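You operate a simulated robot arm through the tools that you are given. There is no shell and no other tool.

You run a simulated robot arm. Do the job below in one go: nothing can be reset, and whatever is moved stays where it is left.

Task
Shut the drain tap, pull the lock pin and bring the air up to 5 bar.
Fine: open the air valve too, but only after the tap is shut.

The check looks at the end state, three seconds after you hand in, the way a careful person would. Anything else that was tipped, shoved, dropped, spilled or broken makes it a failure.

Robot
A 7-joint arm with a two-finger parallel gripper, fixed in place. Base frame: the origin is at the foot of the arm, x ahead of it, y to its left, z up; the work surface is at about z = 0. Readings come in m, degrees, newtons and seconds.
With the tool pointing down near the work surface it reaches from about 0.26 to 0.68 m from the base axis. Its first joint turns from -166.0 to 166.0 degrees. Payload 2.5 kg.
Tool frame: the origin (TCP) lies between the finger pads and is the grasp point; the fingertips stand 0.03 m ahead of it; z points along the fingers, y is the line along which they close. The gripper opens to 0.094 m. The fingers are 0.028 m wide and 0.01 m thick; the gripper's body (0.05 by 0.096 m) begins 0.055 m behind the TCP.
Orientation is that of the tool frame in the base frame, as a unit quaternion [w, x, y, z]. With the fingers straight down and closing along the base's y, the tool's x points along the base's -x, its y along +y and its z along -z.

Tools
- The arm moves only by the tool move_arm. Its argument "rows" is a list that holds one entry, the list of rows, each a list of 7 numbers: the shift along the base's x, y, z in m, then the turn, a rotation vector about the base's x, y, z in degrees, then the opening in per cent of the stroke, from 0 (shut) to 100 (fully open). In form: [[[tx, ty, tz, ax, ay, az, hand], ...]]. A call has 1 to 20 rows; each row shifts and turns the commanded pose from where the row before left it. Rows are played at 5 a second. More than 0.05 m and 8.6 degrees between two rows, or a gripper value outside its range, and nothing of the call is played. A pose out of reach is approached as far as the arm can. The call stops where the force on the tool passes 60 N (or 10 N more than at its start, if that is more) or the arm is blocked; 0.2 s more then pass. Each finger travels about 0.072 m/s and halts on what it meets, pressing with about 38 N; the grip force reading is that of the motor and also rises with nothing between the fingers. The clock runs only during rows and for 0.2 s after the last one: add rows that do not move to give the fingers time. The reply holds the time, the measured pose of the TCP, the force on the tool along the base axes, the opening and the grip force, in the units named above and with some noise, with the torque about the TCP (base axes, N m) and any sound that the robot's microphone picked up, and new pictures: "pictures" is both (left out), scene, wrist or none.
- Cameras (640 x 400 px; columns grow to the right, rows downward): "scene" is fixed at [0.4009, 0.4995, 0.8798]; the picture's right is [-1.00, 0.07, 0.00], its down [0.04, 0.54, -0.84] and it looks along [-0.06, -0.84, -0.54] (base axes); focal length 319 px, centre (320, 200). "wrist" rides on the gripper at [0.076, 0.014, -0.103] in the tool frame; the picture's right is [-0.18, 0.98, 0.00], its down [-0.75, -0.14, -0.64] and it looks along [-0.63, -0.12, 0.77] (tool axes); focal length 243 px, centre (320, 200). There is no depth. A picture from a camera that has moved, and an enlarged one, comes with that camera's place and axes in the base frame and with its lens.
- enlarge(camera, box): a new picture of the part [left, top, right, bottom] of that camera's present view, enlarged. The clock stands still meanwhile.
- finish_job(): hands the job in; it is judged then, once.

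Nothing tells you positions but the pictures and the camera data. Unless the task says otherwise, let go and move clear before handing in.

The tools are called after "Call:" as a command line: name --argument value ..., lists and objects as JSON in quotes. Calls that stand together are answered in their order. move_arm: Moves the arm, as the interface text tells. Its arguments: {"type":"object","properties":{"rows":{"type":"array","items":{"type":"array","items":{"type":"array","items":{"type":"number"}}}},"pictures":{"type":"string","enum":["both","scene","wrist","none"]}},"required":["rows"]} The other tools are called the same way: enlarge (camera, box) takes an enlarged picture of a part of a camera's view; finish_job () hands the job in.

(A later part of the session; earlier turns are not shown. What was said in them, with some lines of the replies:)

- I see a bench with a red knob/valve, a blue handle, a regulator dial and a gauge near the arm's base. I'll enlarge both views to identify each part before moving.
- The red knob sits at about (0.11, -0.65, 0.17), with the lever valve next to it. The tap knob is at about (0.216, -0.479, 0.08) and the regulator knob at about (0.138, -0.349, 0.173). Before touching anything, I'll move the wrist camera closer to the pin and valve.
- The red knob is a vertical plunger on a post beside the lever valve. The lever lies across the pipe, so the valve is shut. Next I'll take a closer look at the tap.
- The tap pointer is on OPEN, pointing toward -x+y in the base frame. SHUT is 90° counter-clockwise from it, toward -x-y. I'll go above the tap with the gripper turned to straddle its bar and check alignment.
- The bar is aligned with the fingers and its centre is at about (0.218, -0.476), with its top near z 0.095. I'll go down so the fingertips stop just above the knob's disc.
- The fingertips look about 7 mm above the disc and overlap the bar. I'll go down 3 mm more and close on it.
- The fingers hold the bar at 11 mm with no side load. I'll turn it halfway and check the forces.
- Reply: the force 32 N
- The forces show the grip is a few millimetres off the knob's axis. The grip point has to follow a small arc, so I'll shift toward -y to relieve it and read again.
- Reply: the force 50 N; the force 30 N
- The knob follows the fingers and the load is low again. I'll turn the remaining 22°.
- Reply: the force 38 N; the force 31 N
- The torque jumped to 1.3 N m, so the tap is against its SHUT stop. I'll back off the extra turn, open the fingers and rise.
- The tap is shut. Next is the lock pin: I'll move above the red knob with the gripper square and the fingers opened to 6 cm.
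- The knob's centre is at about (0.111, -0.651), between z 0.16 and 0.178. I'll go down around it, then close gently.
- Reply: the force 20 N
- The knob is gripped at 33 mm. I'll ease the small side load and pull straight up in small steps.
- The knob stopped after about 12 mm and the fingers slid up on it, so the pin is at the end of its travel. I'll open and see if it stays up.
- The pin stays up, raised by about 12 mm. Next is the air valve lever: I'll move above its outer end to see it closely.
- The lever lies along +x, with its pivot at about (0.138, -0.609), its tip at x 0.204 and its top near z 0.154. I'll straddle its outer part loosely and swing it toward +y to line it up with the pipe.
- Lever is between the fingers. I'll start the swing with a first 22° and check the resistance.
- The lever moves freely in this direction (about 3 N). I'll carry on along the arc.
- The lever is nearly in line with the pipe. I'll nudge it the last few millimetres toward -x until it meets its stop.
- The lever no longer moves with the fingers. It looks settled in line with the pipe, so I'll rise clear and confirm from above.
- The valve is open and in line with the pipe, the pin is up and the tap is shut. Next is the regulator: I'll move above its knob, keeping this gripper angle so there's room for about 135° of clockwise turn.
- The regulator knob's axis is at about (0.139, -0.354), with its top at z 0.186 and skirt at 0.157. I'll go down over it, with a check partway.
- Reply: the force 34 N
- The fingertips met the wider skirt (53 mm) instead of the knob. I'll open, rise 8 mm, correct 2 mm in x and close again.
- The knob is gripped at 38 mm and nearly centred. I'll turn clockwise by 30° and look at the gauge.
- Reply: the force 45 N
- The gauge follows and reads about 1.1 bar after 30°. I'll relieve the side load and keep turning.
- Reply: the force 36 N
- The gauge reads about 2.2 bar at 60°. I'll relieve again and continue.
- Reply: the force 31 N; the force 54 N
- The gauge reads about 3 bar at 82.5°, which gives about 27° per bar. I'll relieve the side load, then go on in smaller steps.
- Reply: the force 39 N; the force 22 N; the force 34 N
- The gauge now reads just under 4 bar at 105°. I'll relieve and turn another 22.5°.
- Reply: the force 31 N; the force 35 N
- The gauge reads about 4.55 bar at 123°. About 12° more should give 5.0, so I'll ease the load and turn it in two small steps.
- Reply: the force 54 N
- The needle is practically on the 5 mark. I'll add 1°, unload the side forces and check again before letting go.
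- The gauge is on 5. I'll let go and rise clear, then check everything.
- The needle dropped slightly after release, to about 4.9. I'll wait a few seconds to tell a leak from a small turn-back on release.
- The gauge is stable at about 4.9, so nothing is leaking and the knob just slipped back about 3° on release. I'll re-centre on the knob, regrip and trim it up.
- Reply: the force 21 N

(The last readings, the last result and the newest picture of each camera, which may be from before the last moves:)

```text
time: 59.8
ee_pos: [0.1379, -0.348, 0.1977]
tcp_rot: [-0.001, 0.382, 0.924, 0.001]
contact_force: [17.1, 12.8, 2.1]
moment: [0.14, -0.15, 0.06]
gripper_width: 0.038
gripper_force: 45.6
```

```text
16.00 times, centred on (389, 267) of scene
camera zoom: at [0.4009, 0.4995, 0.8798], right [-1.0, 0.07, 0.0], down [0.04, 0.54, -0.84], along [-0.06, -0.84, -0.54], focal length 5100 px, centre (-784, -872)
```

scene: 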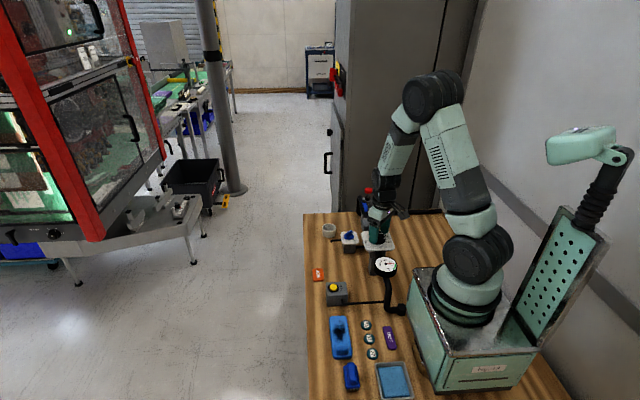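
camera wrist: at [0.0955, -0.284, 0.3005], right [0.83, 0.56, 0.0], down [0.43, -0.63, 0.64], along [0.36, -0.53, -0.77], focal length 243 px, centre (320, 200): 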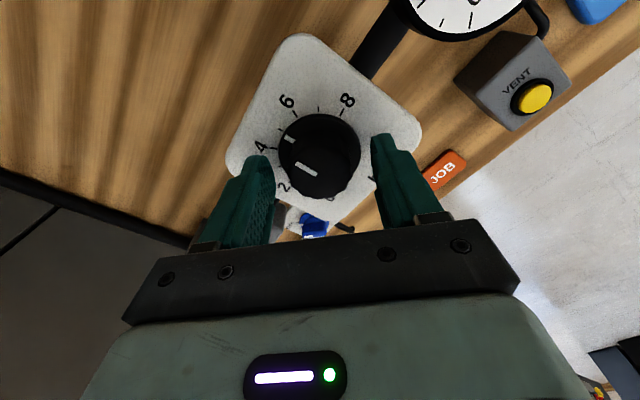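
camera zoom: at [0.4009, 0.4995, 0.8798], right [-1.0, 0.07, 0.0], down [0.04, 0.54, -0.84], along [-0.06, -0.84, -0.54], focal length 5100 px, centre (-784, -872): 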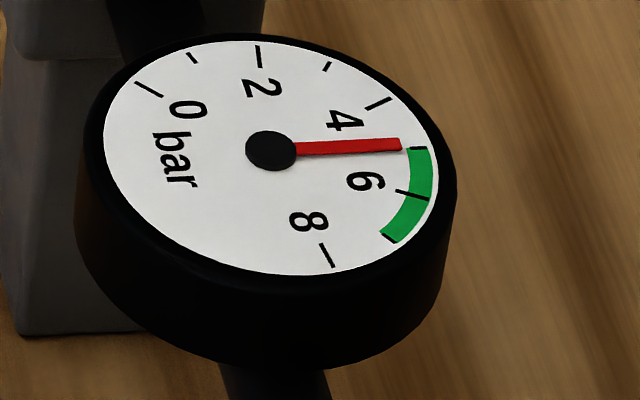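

Call:
move_arm --rows '[[[0.001, 0.0008, 0, 0, 0, 0, 32], [0, 0, 0, 0, 0, -3, 32], [0, 0, 0, 0, 0, 0, 32], [0, 0, 0, 0, 0, 0, 32]]]' --pictures "none"

Call:
enlarge --camera "scene" --box '[374, 256, 404, 278]'

```text
time: 60.8
ee_pos: [0.1376, -0.3485, 0.1986]
tcp_rot: [0.0, 0.407, 0.914, 0.001]
contact_force: [20.1, 14.3, -13.4]
moment: [-0.6, -0.5, 0.06]
gripper_width: 0.0375
gripper_force: 44.9
```

```text
16.00 times, centred on (389, 267) of scene
camera zoom: at [0.4009, 0.4995, 0.8798], right [-1.0, 0.07, 0.0], down [0.04, 0.54, -0.84], along [-0.06, -0.84, -0.54], focal length 5100 px, centre (-784, -872)
```

zoom: 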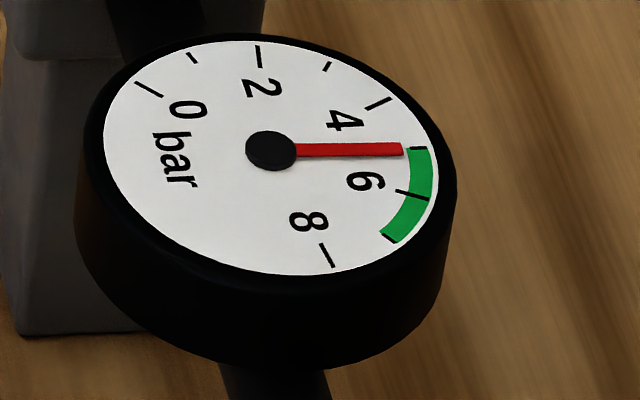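

The needle is back on 5. I'll ease the remaining side load so the knob does not turn on release, then open.

Call:
move_arm --rows '[[[0.001, 0.0009, 0, 0, 0, 0, 32], [0, 0, 0, 0, 0, 0, 32]]]' --pictures "none"

Call:
enlarge --camera "scene" --box '[374, 256, 404, 278]'

```text
time: 61.4
ee_pos: [0.1378, -0.3482, 0.1986]
tcp_rot: [0.0, 0.408, 0.913, -0.001]
contact_force: [13.0, -3.0, -37.0]
moment: [0.18, -0.46, 0.03]
gripper_width: 0.0376
gripper_force: 45.1
```

```text
16.00 times, centred on (389, 267) of scene
camera zoom: at [0.4009, 0.4995, 0.8798], right [-1.0, 0.07, 0.0], down [0.04, 0.54, -0.84], along [-0.06, -0.84, -0.54], focal length 5100 px, centre (-784, -872)
```

zoom: 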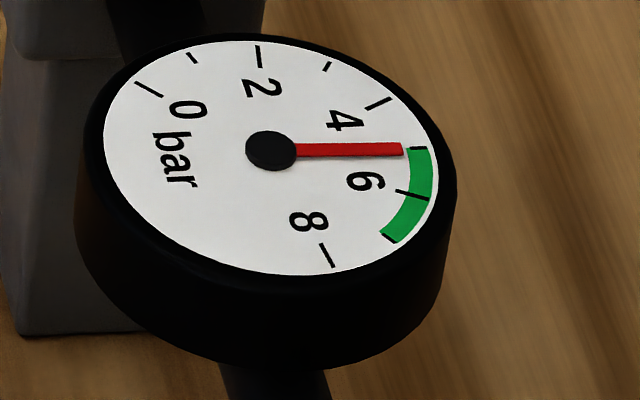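

Call:
move_arm --rows '[[[0, 0, 0, 0, 0, 0, 42], [0, 0, 0, 0, 0, 0, 45], [0, 0, 0, 0, 0, 0, 55], [0, 0, 0, 0, 0, 0, 65], [0, 0, 0, 0, 0, 0, 65]]]' --pictures "none"

Call:
enlarge --camera "scene" --box '[374, 256, 404, 278]'

```text
time: 62.6
ee_pos: [0.139, -0.3472, 0.1989]
tcp_rot: [0.0, 0.406, 0.914, 0.0]
contact_force: [0.6, -0.6, 0.1]
moment: [-0.01, -0.01, -0.01]
gripper_width: 0.0612
gripper_force: 0.0
```

```text
16.00 times, centred on (389, 267) of scene
camera zoom: at [0.4009, 0.4995, 0.8798], right [-1.0, 0.07, 0.0], down [0.04, 0.54, -0.84], along [-0.06, -0.84, -0.54], focal length 5100 px, centre (-784, -872)
```

zoom: 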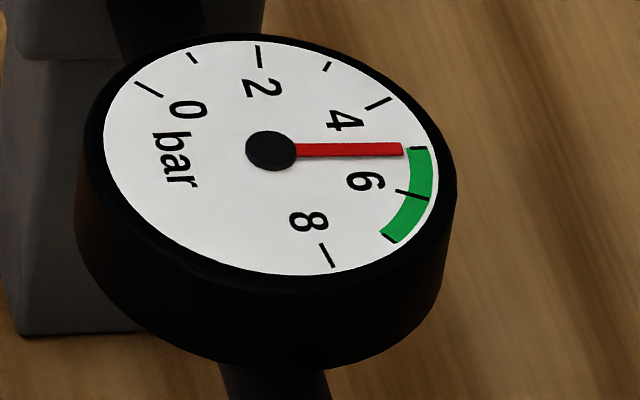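

The gauge stays at 5.0 with the fingers open. I'll rise clear, wait and do a last check of everything.

Call:
move_arm --rows '[[[0, 0, 0.02, 0, 0, 0, 65], [0, 0, 0.04, 0, 0, 0, 65], [0, 0, 0.05, 0, 0, 0, 65], [0, 0, 0.05, 0, 0, 0, 65], [0, 0, 0.04, 0, 0, 0, 65], [0, 0, 0, 0, 0, 0, 65], [0, 0, 0, 0, 0, 0, 65], [0, 0, 0, 0, 0, 0, 65], [0, 0, 0, 0, 0, 0, 65], [0, 0, 0, 0, 0, 0, 65], [0, 0, 0, 0, 0, 0, 65], [0, 0, 0, 0, 0, 0, 65], [0, 0, 0, 0, 0, 0, 65], [0, 0, 0, 0, 0, 0, 65]]]'

Call:
enlarge --camera "scene" --box '[374, 256, 404, 278]'

Call:
enlarge --camera "scene" --box '[310, 180, 430, 260]'

```text
time: 65.6
ee_pos: [0.1384, -0.3493, 0.3972]
tcp_rot: [0.0, 0.407, 0.914, 0.0]
contact_force: [-0.2, 0.4, -0.5]
moment: [0.01, -0.01, -0.03]
gripper_width: 0.0608
gripper_force: 0.1
camera wrist: at [0.0994, -0.2831, 0.4989], right [0.85, 0.52, 0.0], down [0.4, -0.65, 0.64], along [0.33, -0.55, -0.77], focal length 243 px, centre (320, 200)
```

scene: 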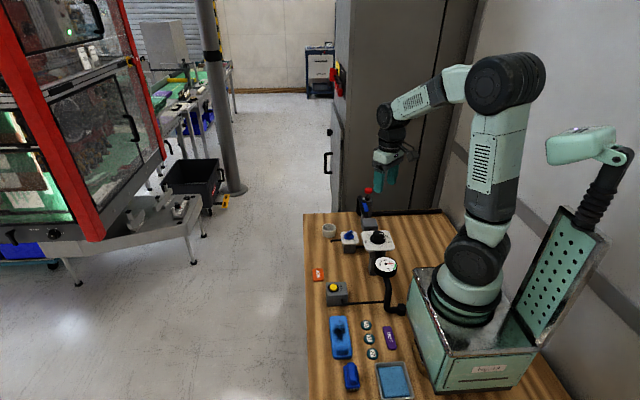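
wrist: 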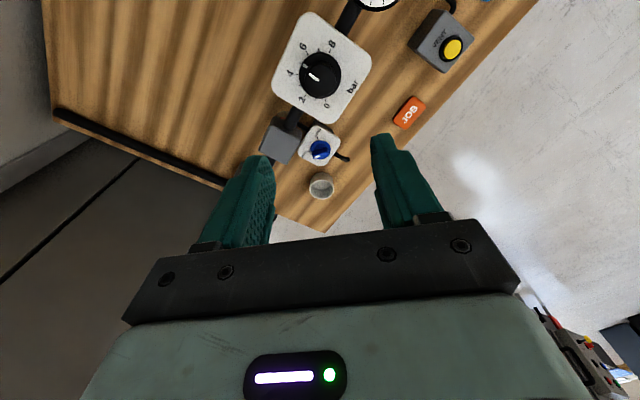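

```text
16.00 times, centred on (389, 267) of scene
camera zoom: at [0.4009, 0.4995, 0.8798], right [-1.0, 0.07, 0.0], down [0.04, 0.54, -0.84], along [-0.06, -0.84, -0.54], focal length 5100 px, centre (-784, -872)
```

zoom: 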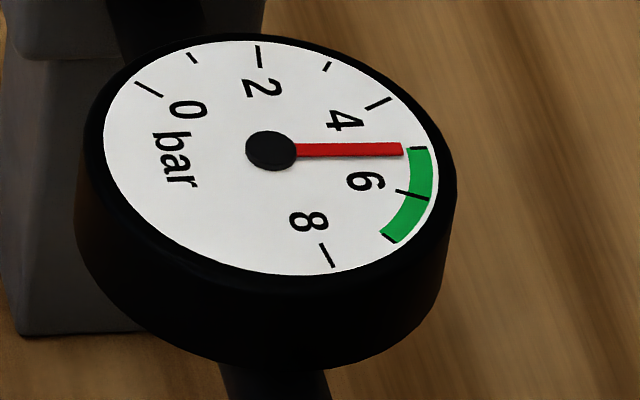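

```text
5.00 times, centred on (370, 220) of scene
camera zoom: at [0.4009, 0.4995, 0.8798], right [-1.0, 0.07, 0.0], down [0.04, 0.54, -0.84], along [-0.06, -0.84, -0.54], focal length 1594 px, centre (70, 100)
```

zoom: 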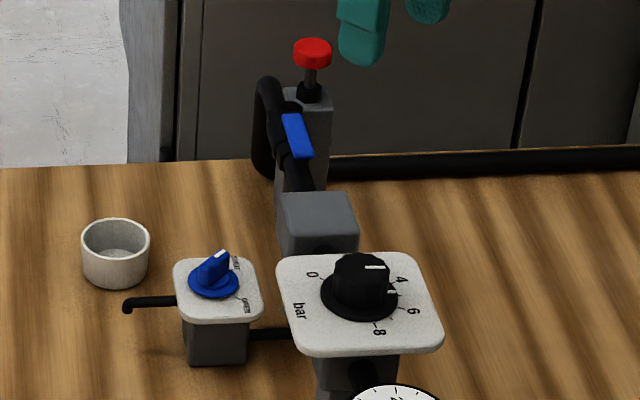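

The final view shows the tap shut, the lock pin up, the air valve in line with the pipe and the gauge steady at 5 bar. Nothing else has moved and the arm is clear, so I'm handing in.

Call:
finish_job

```text
The job is handed in.
```

The job is handed in: the drain tap is shut, the lock pin is pulled and the air is at 5 bar. I also opened the air valve, after the tap was shut.

- **Drain tap:** turned from OPEN to SHUT, where I felt it reach its stop.
- **Lock pin:** pulled up about 12 mm to the end of its travel. It stayed up when released.
- **Air valve:** the lever is swung 90° and lies in line with the pipe.
- **Air pressure:** the gauge held at 5 bar for the 3 seconds I watched it after letting go. On the first try the knob slipped back to about 4.9 on release, so I gripped it again and brought it up to 5.

I saw nothing else moved, tipped or spilled in the final pictures. The arm is clear of the bench.
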